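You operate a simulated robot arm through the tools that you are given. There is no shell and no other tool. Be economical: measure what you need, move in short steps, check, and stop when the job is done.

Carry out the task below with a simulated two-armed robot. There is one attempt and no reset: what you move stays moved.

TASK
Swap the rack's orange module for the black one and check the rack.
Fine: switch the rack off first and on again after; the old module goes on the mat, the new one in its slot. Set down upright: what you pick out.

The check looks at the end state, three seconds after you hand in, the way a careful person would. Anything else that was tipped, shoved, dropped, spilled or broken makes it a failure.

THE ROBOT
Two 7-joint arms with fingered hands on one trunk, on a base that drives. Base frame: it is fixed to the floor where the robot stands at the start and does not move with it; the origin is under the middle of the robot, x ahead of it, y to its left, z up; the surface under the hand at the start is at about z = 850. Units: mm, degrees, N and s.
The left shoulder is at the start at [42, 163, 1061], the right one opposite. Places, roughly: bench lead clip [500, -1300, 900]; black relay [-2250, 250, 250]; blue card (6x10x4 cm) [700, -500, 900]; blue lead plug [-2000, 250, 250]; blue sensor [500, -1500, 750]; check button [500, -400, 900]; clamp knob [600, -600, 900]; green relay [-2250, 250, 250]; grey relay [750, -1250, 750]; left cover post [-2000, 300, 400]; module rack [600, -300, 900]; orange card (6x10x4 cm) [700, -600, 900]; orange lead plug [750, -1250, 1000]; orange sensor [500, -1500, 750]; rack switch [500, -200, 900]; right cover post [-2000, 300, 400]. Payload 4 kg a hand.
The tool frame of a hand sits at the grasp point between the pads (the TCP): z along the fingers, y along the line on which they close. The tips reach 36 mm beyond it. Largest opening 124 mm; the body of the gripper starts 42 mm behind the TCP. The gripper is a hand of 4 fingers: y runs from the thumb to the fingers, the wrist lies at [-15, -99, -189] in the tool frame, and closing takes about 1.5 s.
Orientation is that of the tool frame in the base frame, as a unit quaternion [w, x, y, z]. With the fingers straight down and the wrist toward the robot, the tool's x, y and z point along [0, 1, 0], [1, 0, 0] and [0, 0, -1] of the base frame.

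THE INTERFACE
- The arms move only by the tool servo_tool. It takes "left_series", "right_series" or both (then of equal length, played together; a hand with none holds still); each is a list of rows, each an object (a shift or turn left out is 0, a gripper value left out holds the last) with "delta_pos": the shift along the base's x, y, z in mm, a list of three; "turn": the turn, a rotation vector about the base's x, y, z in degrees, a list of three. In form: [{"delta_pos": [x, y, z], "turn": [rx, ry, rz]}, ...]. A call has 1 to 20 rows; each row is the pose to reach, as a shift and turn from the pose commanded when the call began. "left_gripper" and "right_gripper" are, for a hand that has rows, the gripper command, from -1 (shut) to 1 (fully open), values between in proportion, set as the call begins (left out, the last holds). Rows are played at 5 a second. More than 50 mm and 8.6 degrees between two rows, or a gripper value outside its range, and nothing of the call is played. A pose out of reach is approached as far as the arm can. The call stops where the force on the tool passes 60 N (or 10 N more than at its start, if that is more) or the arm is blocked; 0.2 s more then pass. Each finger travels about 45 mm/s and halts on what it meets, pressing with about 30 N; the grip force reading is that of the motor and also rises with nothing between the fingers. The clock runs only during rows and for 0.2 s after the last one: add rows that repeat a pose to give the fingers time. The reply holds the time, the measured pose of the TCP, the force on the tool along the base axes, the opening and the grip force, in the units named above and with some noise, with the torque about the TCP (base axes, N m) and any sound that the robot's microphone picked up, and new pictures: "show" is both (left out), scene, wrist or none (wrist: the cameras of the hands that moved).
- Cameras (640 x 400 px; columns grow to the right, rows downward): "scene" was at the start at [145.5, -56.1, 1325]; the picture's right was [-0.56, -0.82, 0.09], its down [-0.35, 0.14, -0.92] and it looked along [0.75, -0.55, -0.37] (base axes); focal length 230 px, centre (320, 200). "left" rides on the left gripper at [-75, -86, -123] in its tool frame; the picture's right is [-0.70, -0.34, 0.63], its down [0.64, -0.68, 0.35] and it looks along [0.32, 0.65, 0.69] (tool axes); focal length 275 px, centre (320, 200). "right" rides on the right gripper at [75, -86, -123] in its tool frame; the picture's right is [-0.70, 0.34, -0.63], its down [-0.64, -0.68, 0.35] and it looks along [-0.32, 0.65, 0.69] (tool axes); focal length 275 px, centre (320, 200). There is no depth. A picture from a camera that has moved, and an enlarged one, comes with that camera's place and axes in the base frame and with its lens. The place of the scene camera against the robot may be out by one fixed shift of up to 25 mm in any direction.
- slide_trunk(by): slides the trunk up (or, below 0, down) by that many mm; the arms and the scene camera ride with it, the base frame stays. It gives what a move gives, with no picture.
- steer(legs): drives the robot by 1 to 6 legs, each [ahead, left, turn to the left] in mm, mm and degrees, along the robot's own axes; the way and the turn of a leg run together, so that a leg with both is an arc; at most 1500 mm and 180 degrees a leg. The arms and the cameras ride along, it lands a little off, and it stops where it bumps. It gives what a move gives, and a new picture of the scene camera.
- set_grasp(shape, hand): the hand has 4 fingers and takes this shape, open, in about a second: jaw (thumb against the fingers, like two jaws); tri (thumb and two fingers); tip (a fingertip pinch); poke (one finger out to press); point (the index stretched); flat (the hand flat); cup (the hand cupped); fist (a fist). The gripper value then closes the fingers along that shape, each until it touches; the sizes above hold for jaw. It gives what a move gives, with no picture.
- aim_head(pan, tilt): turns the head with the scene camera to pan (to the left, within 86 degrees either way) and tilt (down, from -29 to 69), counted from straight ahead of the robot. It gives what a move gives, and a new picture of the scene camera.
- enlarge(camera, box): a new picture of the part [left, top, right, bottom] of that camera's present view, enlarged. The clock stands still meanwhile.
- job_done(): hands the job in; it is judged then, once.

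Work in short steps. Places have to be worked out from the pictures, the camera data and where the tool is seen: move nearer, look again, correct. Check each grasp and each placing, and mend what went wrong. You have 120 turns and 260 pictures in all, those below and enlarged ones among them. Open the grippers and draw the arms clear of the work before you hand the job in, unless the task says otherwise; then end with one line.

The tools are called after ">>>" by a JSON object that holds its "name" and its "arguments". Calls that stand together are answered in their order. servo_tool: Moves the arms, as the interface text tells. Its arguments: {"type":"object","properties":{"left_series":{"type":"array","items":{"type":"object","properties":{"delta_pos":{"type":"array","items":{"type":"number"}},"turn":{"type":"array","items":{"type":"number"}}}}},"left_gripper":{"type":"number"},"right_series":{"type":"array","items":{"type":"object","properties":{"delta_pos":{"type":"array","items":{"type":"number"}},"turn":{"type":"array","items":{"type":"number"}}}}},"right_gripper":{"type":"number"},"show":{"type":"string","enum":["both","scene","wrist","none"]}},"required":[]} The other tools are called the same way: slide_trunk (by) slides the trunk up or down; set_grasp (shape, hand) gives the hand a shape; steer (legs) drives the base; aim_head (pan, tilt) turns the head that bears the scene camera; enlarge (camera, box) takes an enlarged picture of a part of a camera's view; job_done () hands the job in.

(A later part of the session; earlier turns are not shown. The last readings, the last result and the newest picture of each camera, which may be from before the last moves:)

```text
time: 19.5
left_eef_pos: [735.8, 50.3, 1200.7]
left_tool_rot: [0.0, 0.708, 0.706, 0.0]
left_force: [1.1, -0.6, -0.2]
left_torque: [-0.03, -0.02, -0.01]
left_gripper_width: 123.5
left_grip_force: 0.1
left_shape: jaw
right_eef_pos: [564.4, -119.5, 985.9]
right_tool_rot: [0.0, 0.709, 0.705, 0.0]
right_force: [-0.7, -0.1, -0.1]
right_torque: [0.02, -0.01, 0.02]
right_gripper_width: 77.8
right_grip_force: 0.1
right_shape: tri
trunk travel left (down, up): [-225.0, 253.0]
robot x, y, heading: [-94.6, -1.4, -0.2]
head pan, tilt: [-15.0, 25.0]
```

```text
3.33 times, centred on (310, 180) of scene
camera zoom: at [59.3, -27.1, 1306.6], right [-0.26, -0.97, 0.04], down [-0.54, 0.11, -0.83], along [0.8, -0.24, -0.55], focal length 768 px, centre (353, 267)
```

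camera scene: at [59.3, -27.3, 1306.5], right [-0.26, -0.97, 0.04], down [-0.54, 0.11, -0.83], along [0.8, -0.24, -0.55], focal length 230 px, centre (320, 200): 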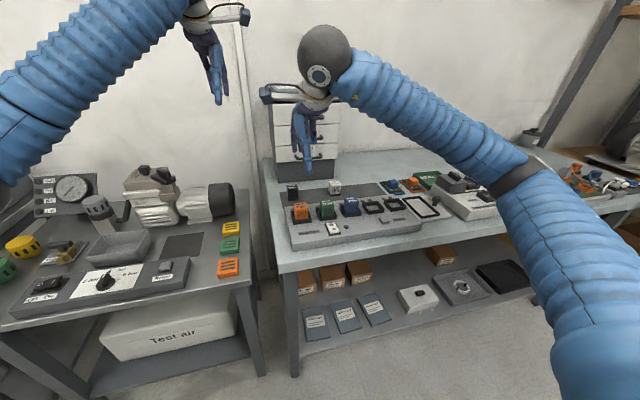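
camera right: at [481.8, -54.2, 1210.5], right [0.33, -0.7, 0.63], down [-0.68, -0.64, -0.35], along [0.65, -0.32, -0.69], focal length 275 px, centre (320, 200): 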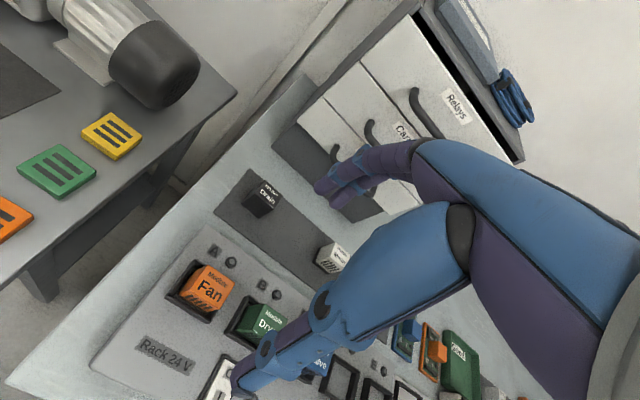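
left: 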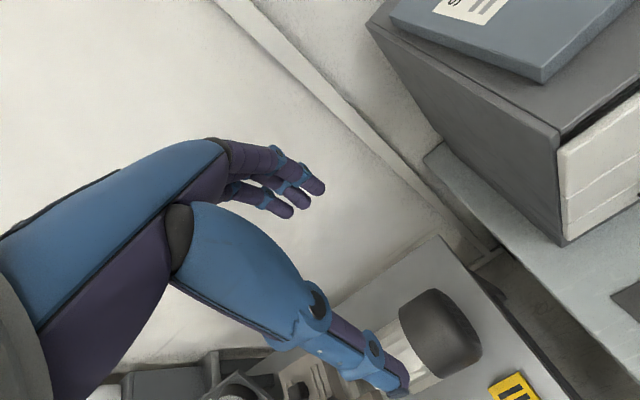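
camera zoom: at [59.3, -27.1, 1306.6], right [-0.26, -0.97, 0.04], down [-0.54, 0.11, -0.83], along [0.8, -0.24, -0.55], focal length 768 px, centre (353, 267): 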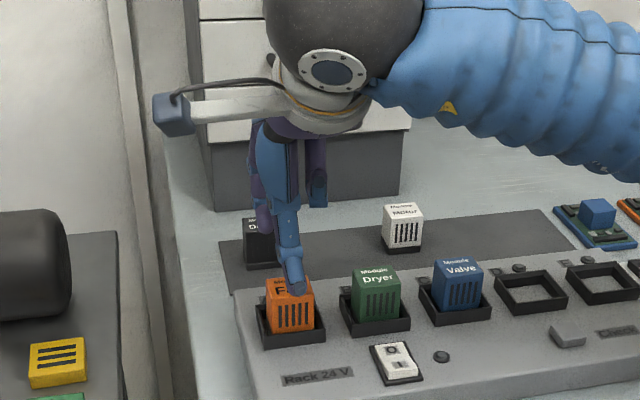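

Fingers straddle orange well (tips at y≈-113/-130, module centre -122). I descend 45 mm and close.

>>> {"name": "servo_tool", "arguments": {"right_series": [{"delta_pos": [1, 0, -15]}, {"delta_pos": [1, 0, -30]}, {"delta_pos": [1, 0, -45]}, {"delta_pos": [1, 0, -45]}], "show": "none"}}

>>> {"name": "enlarge", "arguments": {"camera": "scene", "box": [270, 150, 350, 230]}}

>>> {"name": "enlarge", "arguments": {"camera": "right", "box": [200, 140, 440, 300]}}

```text
time: 20.5
left_eef_pos: [736.8, 51.3, 1199.7]
left_tool_rot: [-0.001, 0.708, 0.707, 0.0]
left_force: [-0.1, 0.1, 0.5]
left_torque: [0.0, -0.04, 0.01]
left_gripper_width: 123.7
left_grip_force: 0.0
left_shape: jaw
right_eef_pos: [563.9, -118.3, 941.0]
right_tool_rot: [0.0, 0.708, 0.706, 0.0]
right_force: [-0.7, -0.1, 0.6]
right_torque: [0.0, -0.01, -0.02]
right_gripper_width: 77.8
right_grip_force: 0.1
right_shape: tri
trunk travel left (down, up): [-225.0, 253.0]
robot x, y, heading: [-97.5, -1.4, -0.2]
head pan, tilt: [-15.0, 25.0]
```

```text
5.00 times, centred on (310, 190) of scene
camera zoom: at [59.1, -27.1, 1306.7], right [-0.26, -0.97, 0.04], down [-0.54, 0.11, -0.83], along [0.8, -0.24, -0.55], focal length 1152 px, centre (370, 250)
```

zoom: 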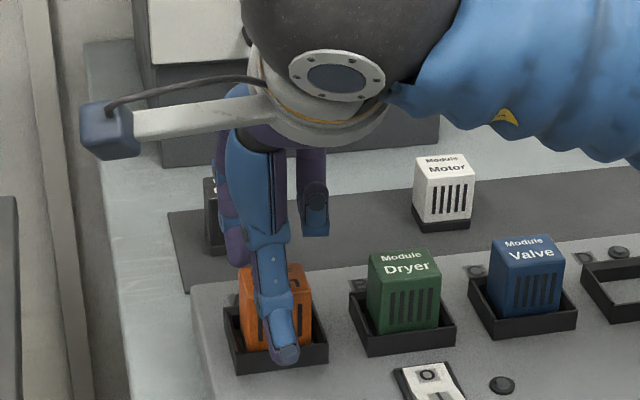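

```text
2.50 times, centred on (320, 220) of right
camera zoom: at [479.0, -43.5, 1065.1], right [0.33, -0.7, 0.63], down [-0.68, -0.64, -0.35], along [0.65, -0.32, -0.69], focal length 688 px, centre (320, 150)
```

zoom: 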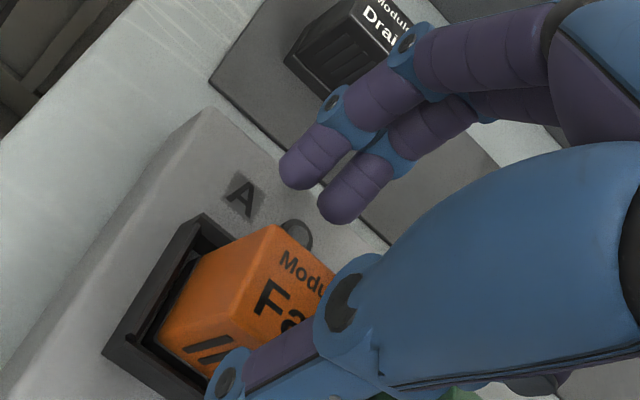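

Everything is clear; I close the fingers on orange.

>>> {"name": "servo_tool", "arguments": {"right_series": [{"delta_pos": [0, 0, 0]}, {"delta_pos": [0, 0, 0]}, {"delta_pos": [0, 0, 0]}, {"delta_pos": [0, 0, 0]}, {"delta_pos": [0, 0, 0]}, {"delta_pos": [0, 0, 0]}, {"delta_pos": [0, 0, 0]}], "right_gripper": -1, "show": "none"}}

>>> {"name": "enlarge", "arguments": {"camera": "scene", "box": [270, 150, 350, 230]}}

>>> {"name": "enlarge", "arguments": {"camera": "right", "box": [200, 140, 440, 300]}}

```text
time: 22.1
left_eef_pos: [736.1, 50.3, 1200.2]
left_tool_rot: [0.0, 0.707, 0.707, 0.0]
left_force: [-0.9, -0.4, 0.2]
left_torque: [-0.02, 0.02, 0.01]
left_gripper_width: 123.7
left_grip_force: 0.0
left_shape: jaw
right_eef_pos: [562.3, -118.2, 943.6]
right_tool_rot: [0.001, 0.709, 0.705, 0.001]
right_force: [2.7, -1.2, 15.0]
right_torque: [-0.01, -0.43, -0.02]
right_gripper_width: 27.6
right_grip_force: 29.6
right_shape: tri
trunk travel left (down, up): [-225.0, 253.0]
robot x, y, heading: [-96.4, 2.9, -0.1]
head pan, tilt: [-15.0, 25.0]
```

```text
5.00 times, centred on (310, 190) of scene
camera zoom: at [58.5, -27.2, 1306.9], right [-0.26, -0.97, 0.04], down [-0.54, 0.11, -0.83], along [0.8, -0.24, -0.55], focal length 1152 px, centre (370, 250)
```

zoom: 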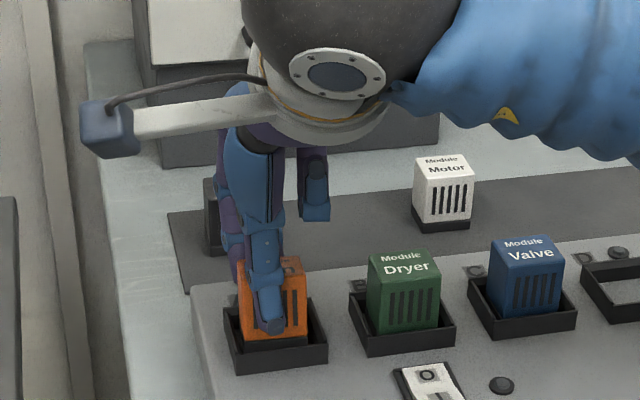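

```text
2.50 times, centred on (320, 220) of right
camera zoom: at [478.7, -43.6, 1066.2], right [0.33, -0.7, 0.63], down [-0.68, -0.64, -0.35], along [0.65, -0.32, -0.69], focal length 688 px, centre (320, 150)
```

zoom: 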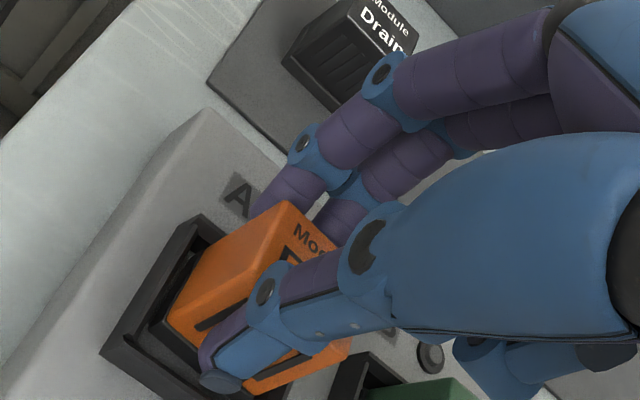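

Gripped at 27.6 mm. I pull straight up slowly.

>>> {"name": "servo_tool", "arguments": {"right_series": [{"delta_pos": [0, 0, 5]}, {"delta_pos": [0, 0, 10]}, {"delta_pos": [0, 0, 20]}, {"delta_pos": [0, 0, 35]}, {"delta_pos": [0, 0, 60]}, {"delta_pos": [0, 0, 90]}, {"delta_pos": [0, 0, 90]}], "show": "none"}}

>>> {"name": "enlarge", "arguments": {"camera": "scene", "box": [250, 110, 370, 230]}}

>>> {"name": "enlarge", "arguments": {"camera": "right", "box": [180, 100, 460, 320]}}

```text
time: 23.7
left_eef_pos: [736.7, 51.3, 1199.9]
left_tool_rot: [0.0, 0.707, 0.707, 0.0]
left_force: [-0.4, 0.7, 0.0]
left_torque: [0.02, 0.02, 0.05]
left_gripper_width: 123.4
left_grip_force: 0.0
left_shape: jaw
right_eef_pos: [564.2, -120.1, 1031.1]
right_tool_rot: [0.0, 0.708, 0.706, 0.0]
right_force: [0.7, -0.5, 0.0]
right_torque: [0.01, 0.0, 0.04]
right_gripper_width: 26.6
right_grip_force: 30.2
right_shape: tri
trunk travel left (down, up): [-225.0, 253.0]
robot x, y, heading: [-94.0, -1.3, -0.3]
head pan, tilt: [-15.0, 25.0]
```

```text
3.33 times, centred on (310, 170) of scene
camera zoom: at [59.8, -27.4, 1306.4], right [-0.26, -0.97, 0.04], down [-0.54, 0.11, -0.83], along [0.8, -0.24, -0.55], focal length 768 px, centre (353, 300)
```

zoom: 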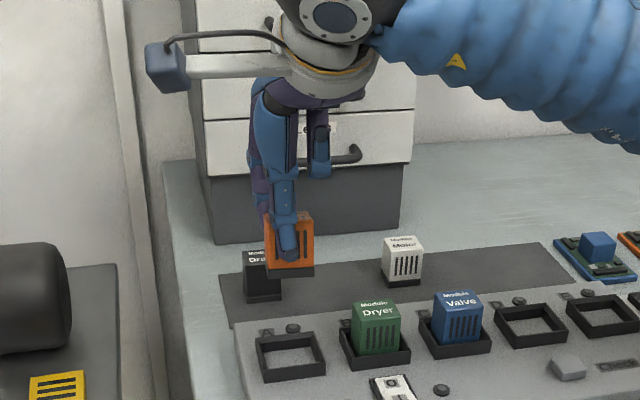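

```text
1.82 times, centred on (320, 210) of right
camera zoom: at [480.6, -45.2, 1154.6], right [0.33, -0.7, 0.63], down [-0.68, -0.64, -0.35], along [0.65, -0.32, -0.69], focal length 500 px, centre (320, 182)
```

zoom: 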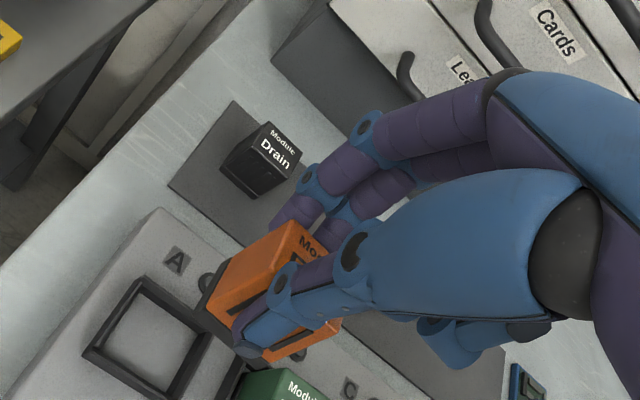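

Orange is out (27 mm grip) and hanging upright. Mat spans about x 671–767, y −85…−475; I carry orange to the free part right of the white module, [720,-370], staying high.

>>> {"name": "servo_tool", "arguments": {"right_series": [{"delta_pos": [5, 0, 25]}, {"delta_pos": [35, -20, 40]}, {"delta_pos": [65, -50, 40]}, {"delta_pos": [85, -90, 40]}, {"delta_pos": [105, -130, 40]}, {"delta_pos": [125, -170, 40]}, {"delta_pos": [145, -210, 40]}, {"delta_pos": [157, -250, 40]}, {"delta_pos": [157, -250, 0]}, {"delta_pos": [157, -250, -40]}, {"delta_pos": [157, -250, -60]}, {"delta_pos": [157, -250, -60]}]}}

>>> {"name": "enlarge", "arguments": {"camera": "scene", "box": [300, 110, 440, 230]}}

>>> {"name": "enlarge", "arguments": {"camera": "right", "box": [160, 120, 420, 320]}}

```text
time: 26.3
left_eef_pos: [736.5, 51.0, 1199.9]
left_tool_rot: [0.0, 0.708, 0.706, 0.001]
left_force: [0.7, -0.3, 0.4]
left_torque: [-0.01, -0.04, -0.02]
left_gripper_width: 123.5
left_grip_force: 0.1
left_shape: jaw
right_eef_pos: [722.6, -368.8, 971.3]
right_tool_rot: [-0.001, 0.709, 0.705, 0.001]
right_force: [-0.1, -0.2, -0.7]
right_torque: [0.02, -0.04, 0.01]
right_gripper_width: 26.3
right_grip_force: 29.7
right_shape: tri
trunk travel left (down, up): [-225.0, 253.0]
robot x, y, heading: [-94.7, 1.5, -0.3]
head pan, tilt: [-15.0, 25.0]
camera scene: at [59.3, -27.4, 1306.7], right [-0.26, -0.97, 0.04], down [-0.54, 0.11, -0.83], along [0.8, -0.24, -0.55], focal length 230 px, centre (320, 200)
camera right: at [637.9, -294.1, 1094.5], right [0.33, -0.7, 0.63], down [-0.68, -0.64, -0.35], along [0.65, -0.32, -0.69], focal length 275 px, centre (320, 200)
```

scene: 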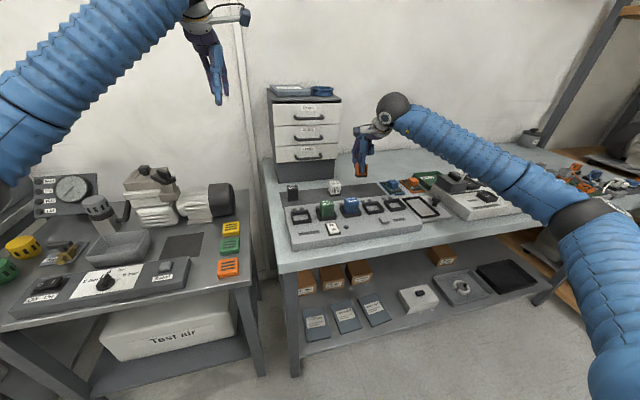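
right: 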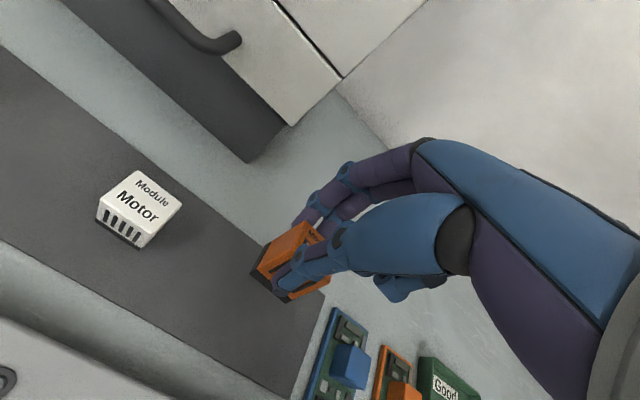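

```text
3.33 times, centred on (370, 170) of scene
camera zoom: at [59.3, -27.4, 1306.7], right [-0.26, -0.97, 0.04], down [-0.54, 0.11, -0.83], along [0.8, -0.24, -0.55], focal length 768 px, centre (153, 300)
```

zoom: 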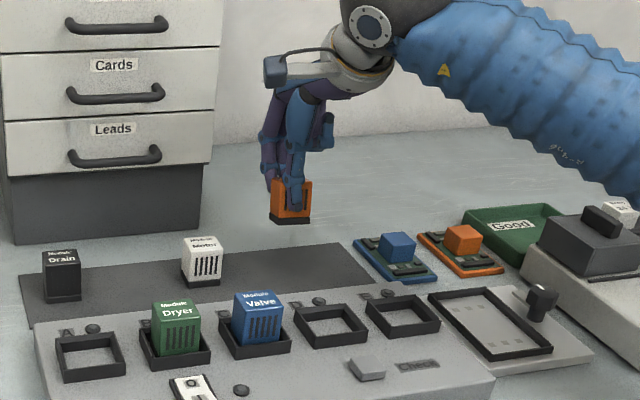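

```text
2.00 times, centred on (290, 220) of right
camera zoom: at [637.9, -294.1, 1094.5], right [0.33, -0.7, 0.63], down [-0.68, -0.64, -0.35], along [0.65, -0.32, -0.69], focal length 551 px, centre (380, 160)
```

zoom: 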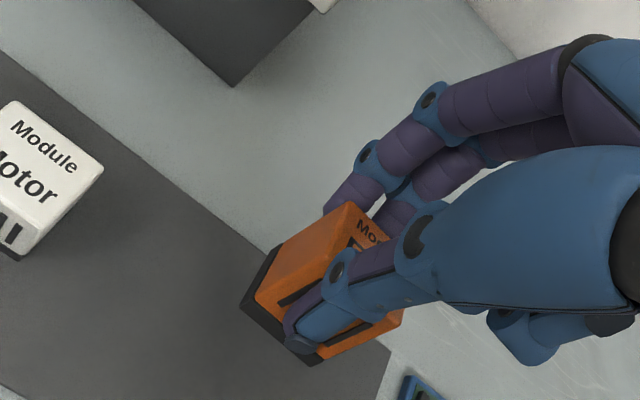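

Over the mat at [722,-369], clear of the white one (y≈-275) and inside the mat edges. I lower until it touches.

>>> {"name": "servo_tool", "arguments": {"right_series": [{"delta_pos": [-2, 0, -20]}, {"delta_pos": [-2, 0, -38]}, {"delta_pos": [-2, 0, -42]}, {"delta_pos": [-2, 0, -44]}, {"delta_pos": [-2, 0, -44]}], "show": "none"}}

>>> {"name": "enlarge", "arguments": {"camera": "scene", "box": [330, 150, 410, 210]}}

```text
time: 27.5
left_eef_pos: [737.2, 51.4, 1200.3]
left_tool_rot: [0.0, 0.707, 0.707, 0.0]
left_force: [0.5, 0.8, 0.8]
left_torque: [-0.02, 0.0, -0.01]
left_gripper_width: 123.6
left_grip_force: 0.1
left_shape: jaw
right_eef_pos: [719.3, -368.1, 927.0]
right_tool_rot: [0.001, 0.708, 0.707, 0.0]
right_force: [0.8, -0.6, -0.5]
right_torque: [0.03, 0.0, -0.03]
right_gripper_width: 26.4
right_grip_force: 29.7
right_shape: tri
trunk travel left (down, up): [-225.0, 253.0]
robot x, y, heading: [-94.9, 1.5, -0.0]
head pan, tilt: [-15.0, 25.0]
```

```text
6.67 times, centred on (370, 180) of scene
camera zoom: at [59.3, -27.3, 1306.6], right [-0.26, -0.97, 0.04], down [-0.54, 0.11, -0.83], along [0.8, -0.24, -0.55], focal length 1536 px, centre (-13, 333)
```

zoom: 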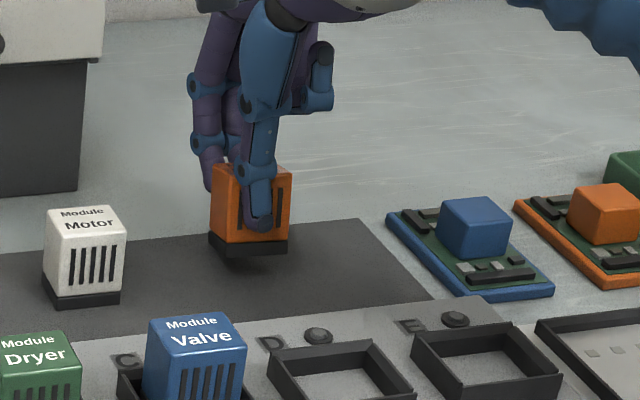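

Still a small gap and no load; I continue gently.

>>> {"name": "servo_tool", "arguments": {"right_series": [{"delta_pos": [0, 0, -3]}, {"delta_pos": [0, 0, -5]}, {"delta_pos": [0, 0, -7]}, {"delta_pos": [0, 0, -7]}], "show": "none"}}

>>> {"name": "enlarge", "arguments": {"camera": "scene", "box": [330, 150, 410, 210]}}

```text
time: 28.5
left_eef_pos: [737.1, 51.3, 1199.9]
left_tool_rot: [0.001, 0.708, 0.707, 0.0]
left_force: [-0.2, -0.1, 0.9]
left_torque: [0.02, 0.01, 0.0]
left_gripper_width: 123.8
left_grip_force: 0.1
left_shape: jaw
right_eef_pos: [721.4, -369.1, 921.9]
right_tool_rot: [0.0, 0.708, 0.706, 0.0]
right_force: [0.5, -0.1, -0.6]
right_torque: [-0.02, 0.01, -0.01]
right_gripper_width: 26.6
right_grip_force: 29.9
right_shape: tri
trunk travel left (down, up): [-225.0, 253.0]
robot x, y, heading: [-97.7, 1.2, -0.3]
head pan, tilt: [-15.0, 25.0]
```

```text
6.67 times, centred on (370, 180) of scene
camera zoom: at [59.3, -27.3, 1306.6], right [-0.26, -0.97, 0.04], down [-0.54, 0.11, -0.83], along [0.8, -0.24, -0.55], focal length 1536 px, centre (-13, 333)
```

zoom: 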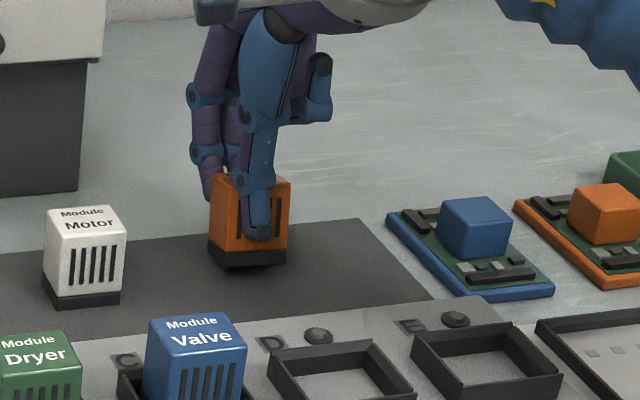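

Nearly there; a bit further in 2 mm steps.

>>> {"name": "servo_tool", "arguments": {"right_series": [{"delta_pos": [0, 0, -2]}, {"delta_pos": [0, 0, -4]}, {"delta_pos": [0, 0, -6]}, {"delta_pos": [0, 0, -6]}], "show": "none"}}

>>> {"name": "enlarge", "arguments": {"camera": "scene", "box": [330, 150, 410, 210]}}

```text
time: 29.5
left_eef_pos: [734.9, 51.4, 1201.4]
left_tool_rot: [0.0, 0.708, 0.706, -0.001]
left_force: [-0.2, 0.0, -0.4]
left_torque: [-0.02, 0.0, 0.01]
left_gripper_width: 123.6
left_grip_force: 0.2
left_shape: jaw
right_eef_pos: [719.6, -369.1, 917.8]
right_tool_rot: [0.0, 0.708, 0.706, 0.001]
right_force: [-0.3, -1.5, 13.7]
right_torque: [-0.03, -0.21, 0.0]
right_gripper_width: 26.8
right_grip_force: 29.5
right_shape: tri
trunk travel left (down, up): [-225.0, 253.0]
robot x, y, heading: [-97.1, 3.3, -0.1]
head pan, tilt: [-15.0, 25.0]
```

```text
6.67 times, centred on (370, 180) of scene
camera zoom: at [58.2, -26.9, 1307.0], right [-0.26, -0.97, 0.04], down [-0.54, 0.11, -0.83], along [0.8, -0.24, -0.55], focal length 1536 px, centre (-13, 333)
```

zoom: 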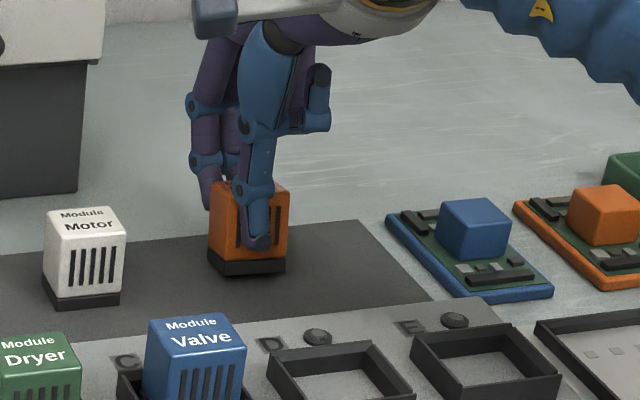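

It is on the mat (14 N). I relieve the load, open the fingers and lift away.

>>> {"name": "servo_tool", "arguments": {"right_series": [{"delta_pos": [0, 0, 3]}, {"delta_pos": [0, 0, 3]}, {"delta_pos": [0, 0, 3]}, {"delta_pos": [0, 0, 3]}, {"delta_pos": [0, 0, 3]}, {"delta_pos": [0, 0, 3]}], "right_gripper": 0.25, "show": "none"}}

>>> {"name": "servo_tool", "arguments": {"right_series": [{"delta_pos": [0, 0, 20]}, {"delta_pos": [0, 0, 60]}, {"delta_pos": [0, 0, 105]}, {"delta_pos": [0, 0, 150]}, {"delta_pos": [-60, 0, 150]}], "show": "none"}}

>>> {"name": "enlarge", "arguments": {"camera": "scene", "box": [270, 140, 430, 240]}}

```text
time: 30.9
left_eef_pos: [736.5, 51.9, 1200.0]
left_tool_rot: [0.0, 0.708, 0.707, 0.0]
left_force: [0.1, 0.2, 0.6]
left_torque: [0.02, -0.02, -0.01]
left_gripper_width: 123.5
left_grip_force: 0.1
left_shape: jaw
right_eef_pos: [719.9, -369.0, 918.3]
right_tool_rot: [0.0, 0.708, 0.706, 0.0]
right_force: [-0.3, 0.1, 0.6]
right_torque: [0.03, 0.0, 0.01]
right_gripper_width: 77.0
right_grip_force: 0.0
right_shape: tri
trunk travel left (down, up): [-225.0, 253.0]
robot x, y, heading: [-94.1, -0.7, -0.1]
head pan, tilt: [-15.0, 25.0]
```

```text
refused: row 5 steps farther than a row can; nothing moved
```

```text
4.00 times, centred on (350, 190) of scene
camera zoom: at [59.3, -27.3, 1306.6], right [-0.26, -0.97, 0.04], down [-0.54, 0.11, -0.83], along [0.8, -0.24, -0.55], focal length 922 px, centre (200, 240)
```

zoom: 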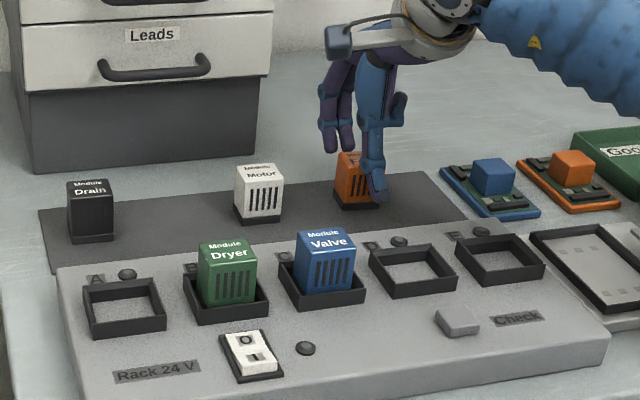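

Orange stands upright, fingers open. I lift and go toward above the black module (about [714,-122]).

>>> {"name": "servo_tool", "arguments": {"right_series": [{"delta_pos": [0, 0, 20]}, {"delta_pos": [0, 0, 60]}, {"delta_pos": [0, 0, 105]}, {"delta_pos": [0, 0, 140]}, {"delta_pos": [0, 45, 140]}, {"delta_pos": [0, 90, 140]}, {"delta_pos": [0, 135, 140]}, {"delta_pos": [0, 180, 140]}, {"delta_pos": [-3, 225, 140]}, {"delta_pos": [-6, 247, 140]}, {"delta_pos": [-6, 247, 130]}, {"delta_pos": [-6, 247, 130]}], "show": "none"}}

>>> {"name": "enlarge", "arguments": {"camera": "right", "box": [180, 140, 420, 320]}}

>>> {"name": "enlarge", "arguments": {"camera": "scene", "box": [260, 120, 420, 240]}}

```text
time: 33.5
left_eef_pos: [737.2, 51.9, 1200.9]
left_tool_rot: [0.0, 0.707, 0.707, 0.0]
left_force: [0.5, 0.2, 0.3]
left_torque: [0.01, -0.03, 0.01]
left_gripper_width: 124.0
left_grip_force: 0.1
left_shape: jaw
right_eef_pos: [714.4, -120.1, 1048.5]
right_tool_rot: [0.001, 0.708, 0.706, 0.0]
right_force: [-0.9, 0.3, 0.1]
right_torque: [-0.03, 0.0, 0.01]
right_gripper_width: 77.1
right_grip_force: 0.1
right_shape: tri
trunk travel left (down, up): [-225.0, 253.0]
robot x, y, heading: [-97.1, -4.0, -0.1]
head pan, tilt: [-15.0, 25.0]
```

```text
2.22 times, centred on (300, 230) of right
camera zoom: at [630.3, -45.2, 1172.6], right [0.33, -0.7, 0.63], down [-0.68, -0.64, -0.35], along [0.65, -0.32, -0.69], focal length 612 px, centre (364, 133)
```

zoom: 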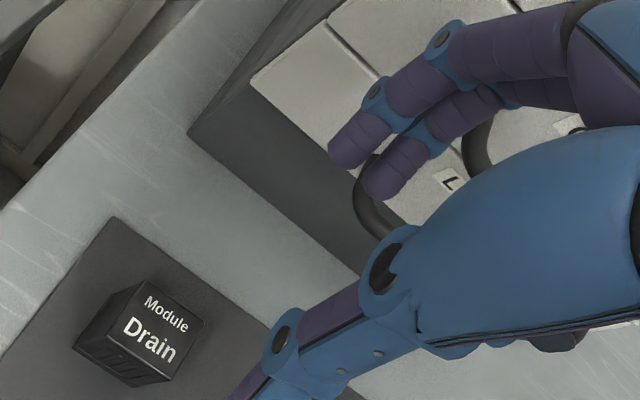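

```text
3.33 times, centred on (340, 180) of scene
camera zoom: at [59.3, -26.9, 1306.7], right [-0.26, -0.97, 0.04], down [-0.54, 0.11, -0.83], along [0.8, -0.24, -0.55], focal length 768 px, centre (253, 267)
```

zoom: 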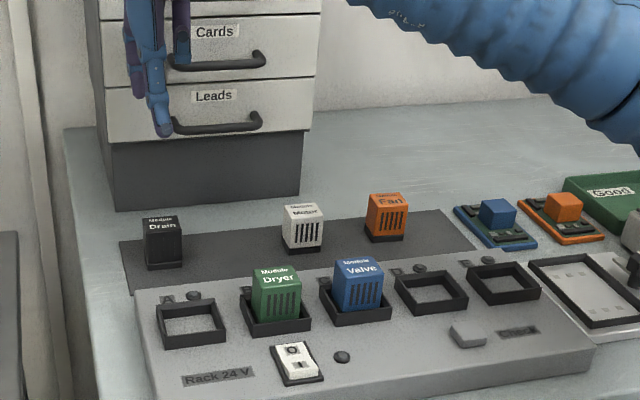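

Black's top centre is about [714,-122], z≈900; the drawer handle (x≈815, from y≈-155) should stay clear of the fingers if I narrow the opening. I narrow and lower to just above black, then check.

>>> {"name": "servo_tool", "arguments": {"right_series": [{"delta_pos": [0, 0, 0]}, {"delta_pos": [0, 0, -30]}, {"delta_pos": [0, 0, -60]}, {"delta_pos": [0, 0, -85]}, {"delta_pos": [0, 0, -85]}], "right_gripper": -0.05, "show": "none"}}

>>> {"name": "enlarge", "arguments": {"camera": "right", "box": [200, 140, 440, 300]}}

>>> {"name": "enlarge", "arguments": {"camera": "scene", "box": [260, 130, 340, 210]}}

```text
time: 34.7
left_eef_pos: [735.5, 51.9, 1200.1]
left_tool_rot: [0.0, 0.708, 0.706, -0.001]
left_force: [-0.5, -1.0, -0.2]
left_torque: [0.0, -0.03, 0.04]
left_gripper_width: 123.5
left_grip_force: 0.0
left_shape: jaw
right_eef_pos: [714.4, -120.0, 963.4]
right_tool_rot: [-0.001, 0.709, 0.706, 0.001]
right_force: [-1.0, 0.2, 0.6]
right_torque: [-0.01, -0.02, -0.01]
right_gripper_width: 59.2
right_grip_force: 0.0
right_shape: tri
trunk travel left (down, up): [-225.0, 253.0]
robot x, y, heading: [-97.1, -0.6, -0.2]
head pan, tilt: [-15.0, 25.0]
```

```text
2.50 times, centred on (320, 220) of right
camera zoom: at [629.8, -45.2, 1086.1], right [0.33, -0.7, 0.63], down [-0.68, -0.64, -0.35], along [0.65, -0.32, -0.69], focal length 688 px, centre (320, 150)
```

zoom: 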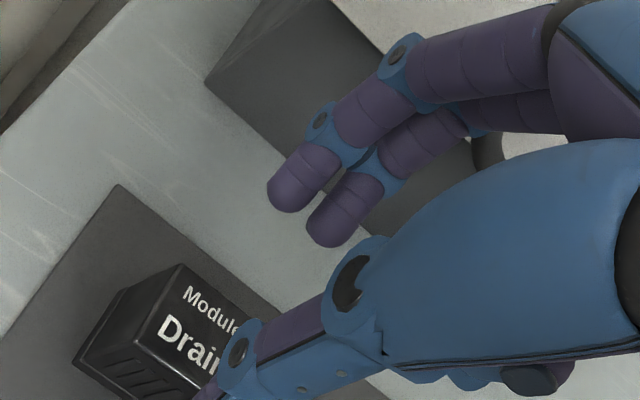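

```text
5.00 times, centred on (300, 170) of scene
camera zoom: at [59.0, -27.0, 1306.7], right [-0.26, -0.97, 0.04], down [-0.54, 0.11, -0.83], along [0.8, -0.24, -0.55], focal length 1152 px, centre (420, 350)
```

zoom: 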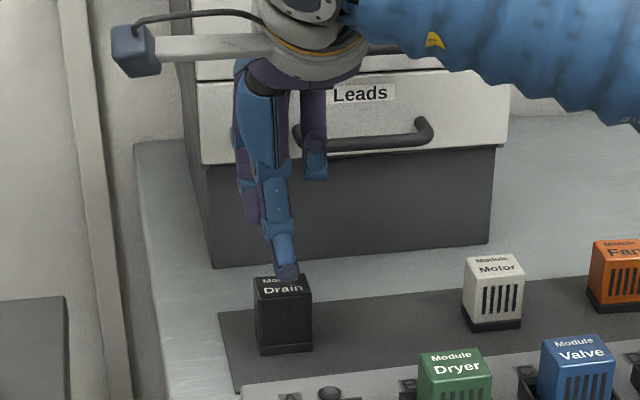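

Relative pose to black matches that of the earlier orange grasp almost exactly. I descend 45 mm and close.

>>> {"name": "servo_tool", "arguments": {"right_series": [{"delta_pos": [1, 0, -15]}, {"delta_pos": [1, 0, -30]}, {"delta_pos": [1, 0, -45]}, {"delta_pos": [1, 0, -45]}], "show": "none"}}

>>> {"name": "servo_tool", "arguments": {"right_series": [{"delta_pos": [0, 0, 0]}, {"delta_pos": [0, 0, 0]}, {"delta_pos": [0, 0, 0]}, {"delta_pos": [0, 0, 0]}, {"delta_pos": [0, 0, 0]}, {"delta_pos": [0, 0, 0]}], "right_gripper": -1, "show": "none"}}

>>> {"name": "enlarge", "arguments": {"camera": "scene", "box": [260, 130, 340, 210]}}

>>> {"name": "enlarge", "arguments": {"camera": "right", "box": [200, 140, 440, 300]}}

```text
time: 35.7
left_eef_pos: [736.9, 51.0, 1199.7]
left_tool_rot: [0.0, 0.707, 0.707, 0.0]
left_force: [0.4, 0.4, 0.5]
left_torque: [0.0, 0.02, 0.02]
left_gripper_width: 123.9
left_grip_force: 0.0
left_shape: jaw
right_eef_pos: [716.1, -122.2, 918.0]
right_tool_rot: [0.0, 0.708, 0.706, 0.0]
right_force: [1.2, -0.2, 0.7]
right_torque: [-0.02, -0.02, 0.0]
right_gripper_width: 59.2
right_grip_force: 0.0
right_shape: tri
trunk travel left (down, up): [-225.0, 253.0]
robot x, y, heading: [-92.3, 1.3, -0.2]
head pan, tilt: [-15.0, 25.0]
```

```text
time: 37.1
left_eef_pos: [735.7, 50.5, 1200.4]
left_tool_rot: [-0.001, 0.708, 0.706, 0.0]
left_force: [-1.2, -0.5, 0.1]
left_torque: [-0.01, -0.01, -0.02]
left_gripper_width: 123.9
left_grip_force: 0.0
left_shape: jaw
right_eef_pos: [714.8, -122.9, 918.0]
right_tool_rot: [0.001, 0.709, 0.706, 0.0]
right_force: [2.0, -0.3, 8.3]
right_torque: [-0.03, -0.25, 0.0]
right_gripper_width: 30.3
right_grip_force: 29.9
right_shape: tri
trunk travel left (down, up): [-225.0, 253.0]
robot x, y, heading: [-91.2, -0.7, 0.0]
head pan, tilt: [-15.0, 25.0]
```

```text
5.00 times, centred on (300, 170) of scene
camera zoom: at [58.8, -27.2, 1306.8], right [-0.26, -0.97, 0.04], down [-0.54, 0.11, -0.83], along [0.8, -0.24, -0.55], focal length 1152 px, centre (420, 350)
```

zoom: 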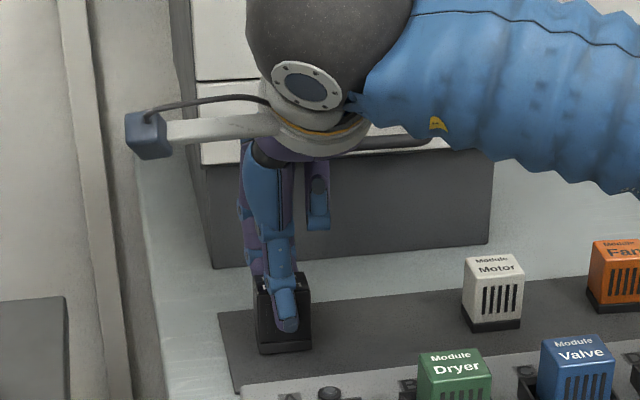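

```text
2.50 times, centred on (320, 220) of right
camera zoom: at [630.6, -47.4, 1041.4], right [0.33, -0.7, 0.63], down [-0.68, -0.64, -0.35], along [0.65, -0.32, -0.69], focal length 688 px, centre (320, 150)
```

zoom: 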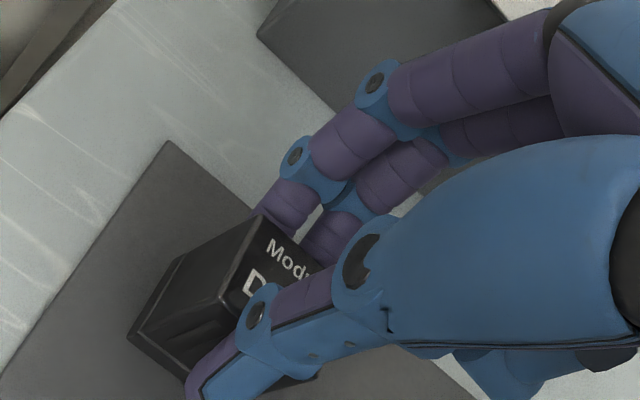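

Gripped (30.3 mm, 30 N). I lift straight up and carry it over slot A.

>>> {"name": "servo_tool", "arguments": {"right_series": [{"delta_pos": [0, 0, 10]}, {"delta_pos": [0, 0, 40]}, {"delta_pos": [0, 0, 80]}, {"delta_pos": [0, 0, 113]}, {"delta_pos": [-40, 0, 113]}, {"delta_pos": [-80, 0, 113]}, {"delta_pos": [-120, 0, 113]}, {"delta_pos": [-151, 0, 113]}, {"delta_pos": [-151, 0, 90]}, {"delta_pos": [-151, 0, 73]}, {"delta_pos": [-151, 0, 73]}], "show": "none"}}

>>> {"name": "enlarge", "arguments": {"camera": "right", "box": [160, 140, 400, 340]}}

>>> {"name": "enlarge", "arguments": {"camera": "scene", "box": [260, 140, 360, 230]}}

```text
time: 39.5
left_eef_pos: [736.2, 49.6, 1199.2]
left_tool_rot: [-0.001, 0.708, 0.707, 0.0]
left_force: [-0.1, -0.2, 0.5]
left_torque: [0.01, -0.02, 0.01]
left_gripper_width: 123.9
left_grip_force: 0.0
left_shape: jaw
right_eef_pos: [563.6, -121.5, 988.9]
right_tool_rot: [0.0, 0.708, 0.706, 0.0]
right_force: [0.0, 0.0, -0.8]
right_torque: [0.0, -0.01, -0.01]
right_gripper_width: 28.8
right_grip_force: 30.2
right_shape: tri
trunk travel left (down, up): [-225.0, 253.0]
robot x, y, heading: [-99.3, 2.3, -0.3]
head pan, tilt: [-15.0, 25.0]
```

```text
2.00 times, centred on (280, 240) of right
camera zoom: at [479.3, -45.9, 1113.3], right [0.33, -0.7, 0.63], down [-0.68, -0.64, -0.35], along [0.65, -0.32, -0.69], focal length 551 px, centre (400, 120)
```

zoom: 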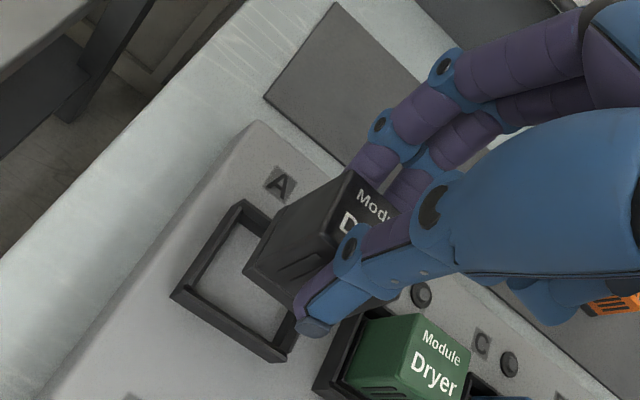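

```text
4.44 times, centred on (310, 185) of scene
camera zoom: at [59.4, -27.2, 1306.6], right [-0.26, -0.97, 0.04], down [-0.54, 0.11, -0.83], along [0.8, -0.24, -0.55], focal length 1024 px, centre (364, 267)
```

zoom: 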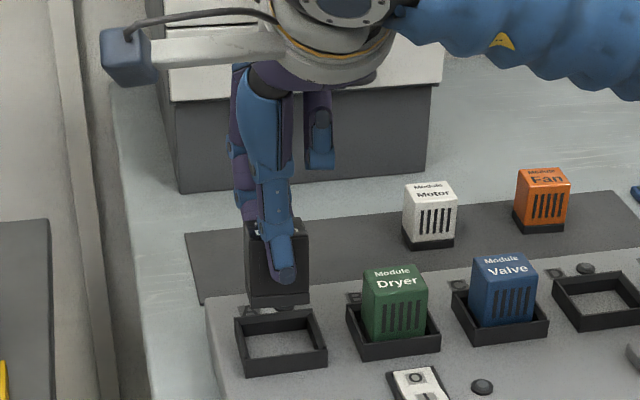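

The frame centre computes to about [563.5,-120.5]. I zoom in to compare the module's base with the frame.

>>> {"name": "enlarge", "arguments": {"camera": "right", "box": [235, 210, 335, 330]}}

>>> {"name": "enlarge", "arguments": {"camera": "scene", "box": [275, 180, 325, 230]}}

```text
3.33 times, centred on (285, 270) of right
camera zoom: at [479.3, -45.9, 1113.3], right [0.33, -0.7, 0.63], down [-0.68, -0.64, -0.35], along [0.65, -0.32, -0.69], focal length 918 px, centre (437, -33)
```

zoom: 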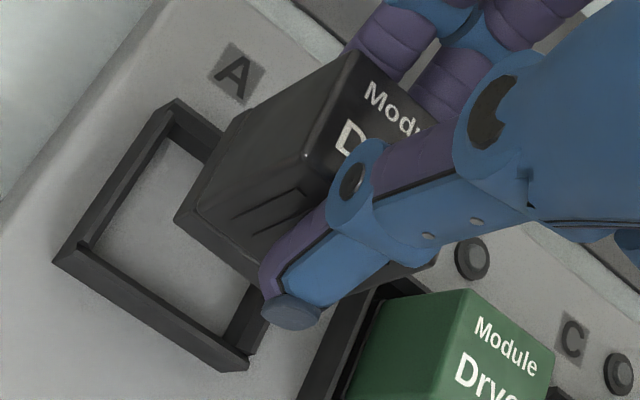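

```text
8.00 times, centred on (300, 205) of scene
camera zoom: at [59.4, -27.2, 1306.6], right [-0.26, -0.97, 0.04], down [-0.54, 0.11, -0.83], along [0.8, -0.24, -0.55], focal length 1843 px, centre (480, 160)
```

zoom: 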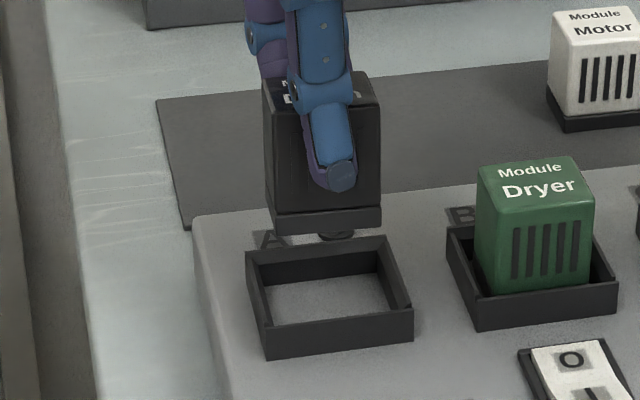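

I need finer detail to judge the base's yaw and offset.

>>> {"name": "enlarge", "arguments": {"camera": "right", "box": [240, 215, 300, 285]}}

>>> {"name": "enlarge", "arguments": {"camera": "scene", "box": [284, 186, 314, 206]}}

```text
5.71 times, centred on (270, 250) of right
camera zoom: at [479.3, -45.9, 1113.3], right [0.33, -0.7, 0.63], down [-0.68, -0.64, -0.35], along [0.65, -0.32, -0.69], focal length 1573 px, centre (606, -86)
```

zoom: 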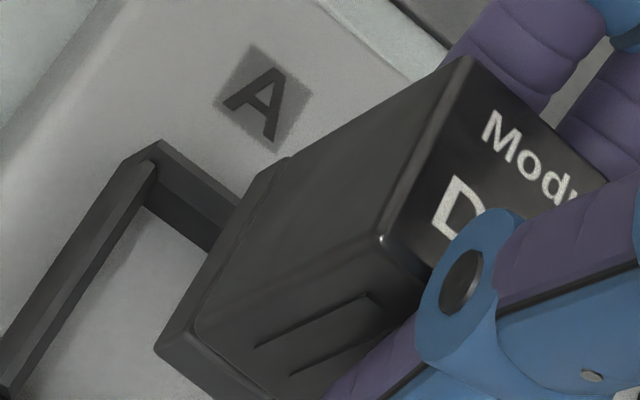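

```text
16.00 times, centred on (299, 196) of scene
camera zoom: at [59.4, -27.2, 1306.6], right [-0.26, -0.97, 0.04], down [-0.54, 0.11, -0.83], along [0.8, -0.24, -0.55], focal length 3686 px, centre (656, 264)
```

zoom: 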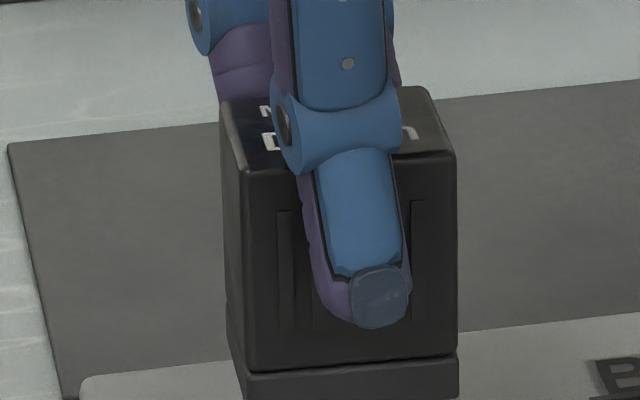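

Yaw looks aligned; the base seems about 2 mm too far in x and 2 mm too far right. I correct and lower to just above the frame.

>>> {"name": "servo_tool", "arguments": {"right_series": [{"delta_pos": [-2, 2, 0]}, {"delta_pos": [-2, 2, -10]}, {"delta_pos": [-2, 2, -20]}, {"delta_pos": [-2, 2, -20]}], "show": "none"}}

>>> {"name": "enlarge", "arguments": {"camera": "right", "box": [240, 200, 330, 310]}}

>>> {"name": "enlarge", "arguments": {"camera": "scene", "box": [280, 180, 320, 225]}}

```text
time: 40.5
left_eef_pos: [736.7, 51.4, 1200.0]
left_tool_rot: [0.0, 0.708, 0.706, 0.0]
left_force: [-0.2, -0.2, 0.3]
left_torque: [0.0, -0.01, 0.0]
left_gripper_width: 123.6
left_grip_force: 0.0
left_shape: jaw
right_eef_pos: [561.6, -120.6, 970.7]
right_tool_rot: [0.0, 0.708, 0.706, 0.0]
right_force: [0.4, -0.2, -1.5]
right_torque: [-0.01, 0.0, -0.01]
right_gripper_width: 28.8
right_grip_force: 30.3
right_shape: tri
trunk travel left (down, up): [-225.0, 253.0]
robot x, y, heading: [-96.8, -1.4, -0.5]
head pan, tilt: [-15.0, 25.0]
```

```text
3.64 times, centred on (285, 255) of right
camera zoom: at [478.0, -45.6, 1093.9], right [0.33, -0.7, 0.63], down [-0.68, -0.64, -0.35], along [0.65, -0.32, -0.69], focal length 1001 px, centre (447, 0)
```

zoom: 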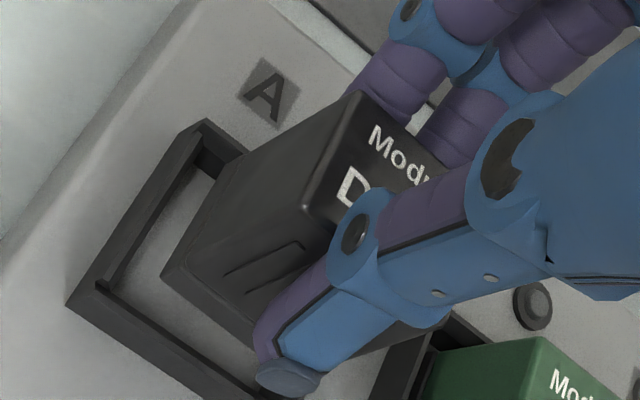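

```text
8.89 times, centred on (300, 202) of scene
camera zoom: at [59.3, -27.2, 1306.6], right [-0.26, -0.97, 0.04], down [-0.54, 0.11, -0.83], along [0.8, -0.24, -0.55], focal length 2048 px, centre (498, 178)
```

zoom: 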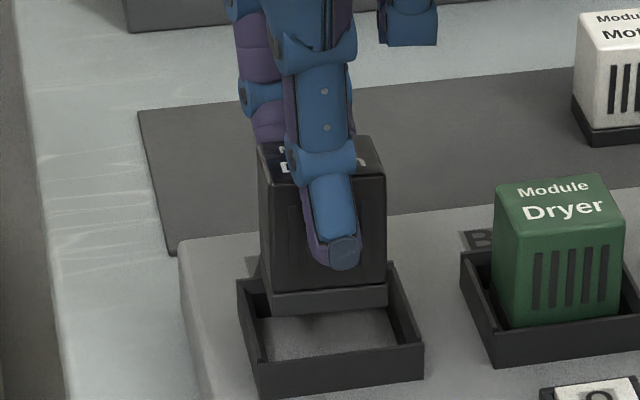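

The base is within the frame opening with a few mm each side. I nudge −1.5 mm in x and lower in small steps to enter the slot.

>>> {"name": "servo_tool", "arguments": {"right_series": [{"delta_pos": [-1.5, 0, -4]}, {"delta_pos": [-1.5, 0, -8]}, {"delta_pos": [-1.5, 0, -12]}, {"delta_pos": [-1.5, 0, -12]}], "show": "none"}}

>>> {"name": "enlarge", "arguments": {"camera": "right", "box": [240, 190, 330, 300]}}

>>> {"name": "enlarge", "arguments": {"camera": "scene", "box": [280, 180, 320, 225]}}

```text
time: 41.5
left_eef_pos: [735.6, 51.4, 1199.8]
left_tool_rot: [0.0, 0.708, 0.706, 0.0]
left_force: [0.5, 0.0, -0.4]
left_torque: [0.01, 0.04, 0.02]
left_gripper_width: 123.6
left_grip_force: 0.0
left_shape: jaw
right_eef_pos: [561.5, -120.7, 958.6]
right_tool_rot: [0.0, 0.708, 0.706, 0.0]
right_force: [0.7, -0.8, -1.2]
right_torque: [0.03, -0.02, 0.01]
right_gripper_width: 29.2
right_grip_force: 29.8
right_shape: tri
trunk travel left (down, up): [-225.0, 253.0]
robot x, y, heading: [-102.8, -1.1, -0.4]
head pan, tilt: [-15.0, 25.0]
```

```text
3.64 times, centred on (285, 245) of right
camera zoom: at [476.5, -45.5, 1082.8], right [0.33, -0.7, 0.63], down [-0.68, -0.64, -0.35], along [0.65, -0.32, -0.69], focal length 1001 px, centre (447, 36)
```

zoom: 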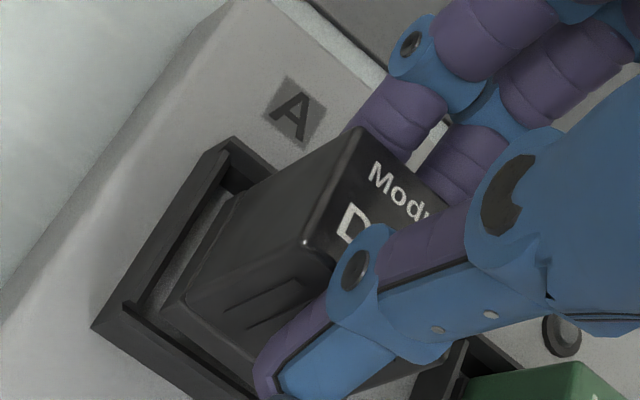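

```text
8.89 times, centred on (300, 202) of scene
camera zoom: at [59.3, -27.2, 1306.6], right [-0.26, -0.97, 0.04], down [-0.54, 0.11, -0.83], along [0.8, -0.24, -0.55], focal length 2048 px, centre (498, 178)
```

zoom: 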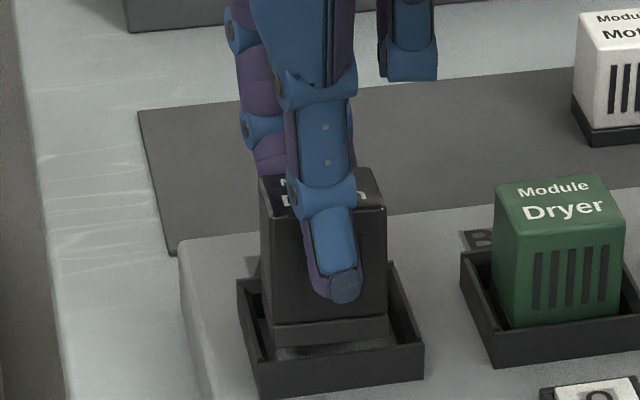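

It is entering freely (no contact force). I continue down.

>>> {"name": "servo_tool", "arguments": {"right_series": [{"delta_pos": [0, 0, -3]}, {"delta_pos": [0, 0, -6]}, {"delta_pos": [0, 0, -9]}, {"delta_pos": [0, 0, -11]}, {"delta_pos": [0, 0, -11]}], "show": "none"}}

>>> {"name": "enlarge", "arguments": {"camera": "right", "box": [240, 180, 330, 290]}}

>>> {"name": "enlarge", "arguments": {"camera": "scene", "box": [280, 180, 320, 225]}}

```text
time: 42.7
left_eef_pos: [737.1, 50.5, 1198.3]
left_tool_rot: [0.001, 0.708, 0.707, 0.0]
left_force: [0.4, -0.1, -0.5]
left_torque: [-0.02, 0.02, 0.01]
left_gripper_width: 123.7
left_grip_force: 0.1
left_shape: jaw
right_eef_pos: [560.9, -120.8, 949.6]
right_tool_rot: [0.0, 0.709, 0.705, 0.0]
right_force: [14.7, 1.1, 12.4]
right_torque: [0.01, -0.55, 0.01]
right_gripper_width: 25.4
right_grip_force: 30.0
right_shape: tri
trunk travel left (down, up): [-225.0, 253.0]
robot x, y, heading: [-96.6, 1.1, -0.0]
head pan, tilt: [-15.0, 25.0]
```

```text
3.64 times, centred on (285, 235) of right
camera zoom: at [477.2, -46.5, 1072.0], right [0.33, -0.7, 0.63], down [-0.68, -0.64, -0.35], along [0.65, -0.32, -0.69], focal length 1001 px, centre (447, 73)
```

zoom: 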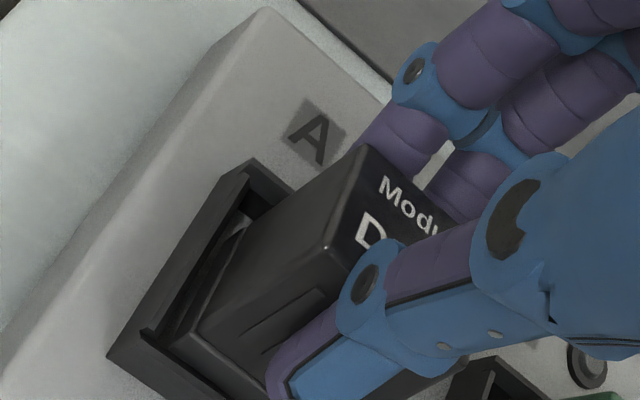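

```text
8.89 times, centred on (300, 202) of scene
camera zoom: at [59.9, -27.0, 1306.5], right [-0.26, -0.97, 0.04], down [-0.54, 0.11, -0.83], along [0.8, -0.24, -0.55], focal length 2048 px, centre (498, 178)
```

zoom: 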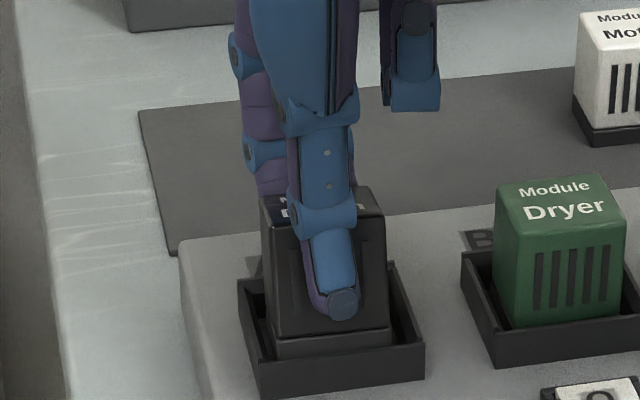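

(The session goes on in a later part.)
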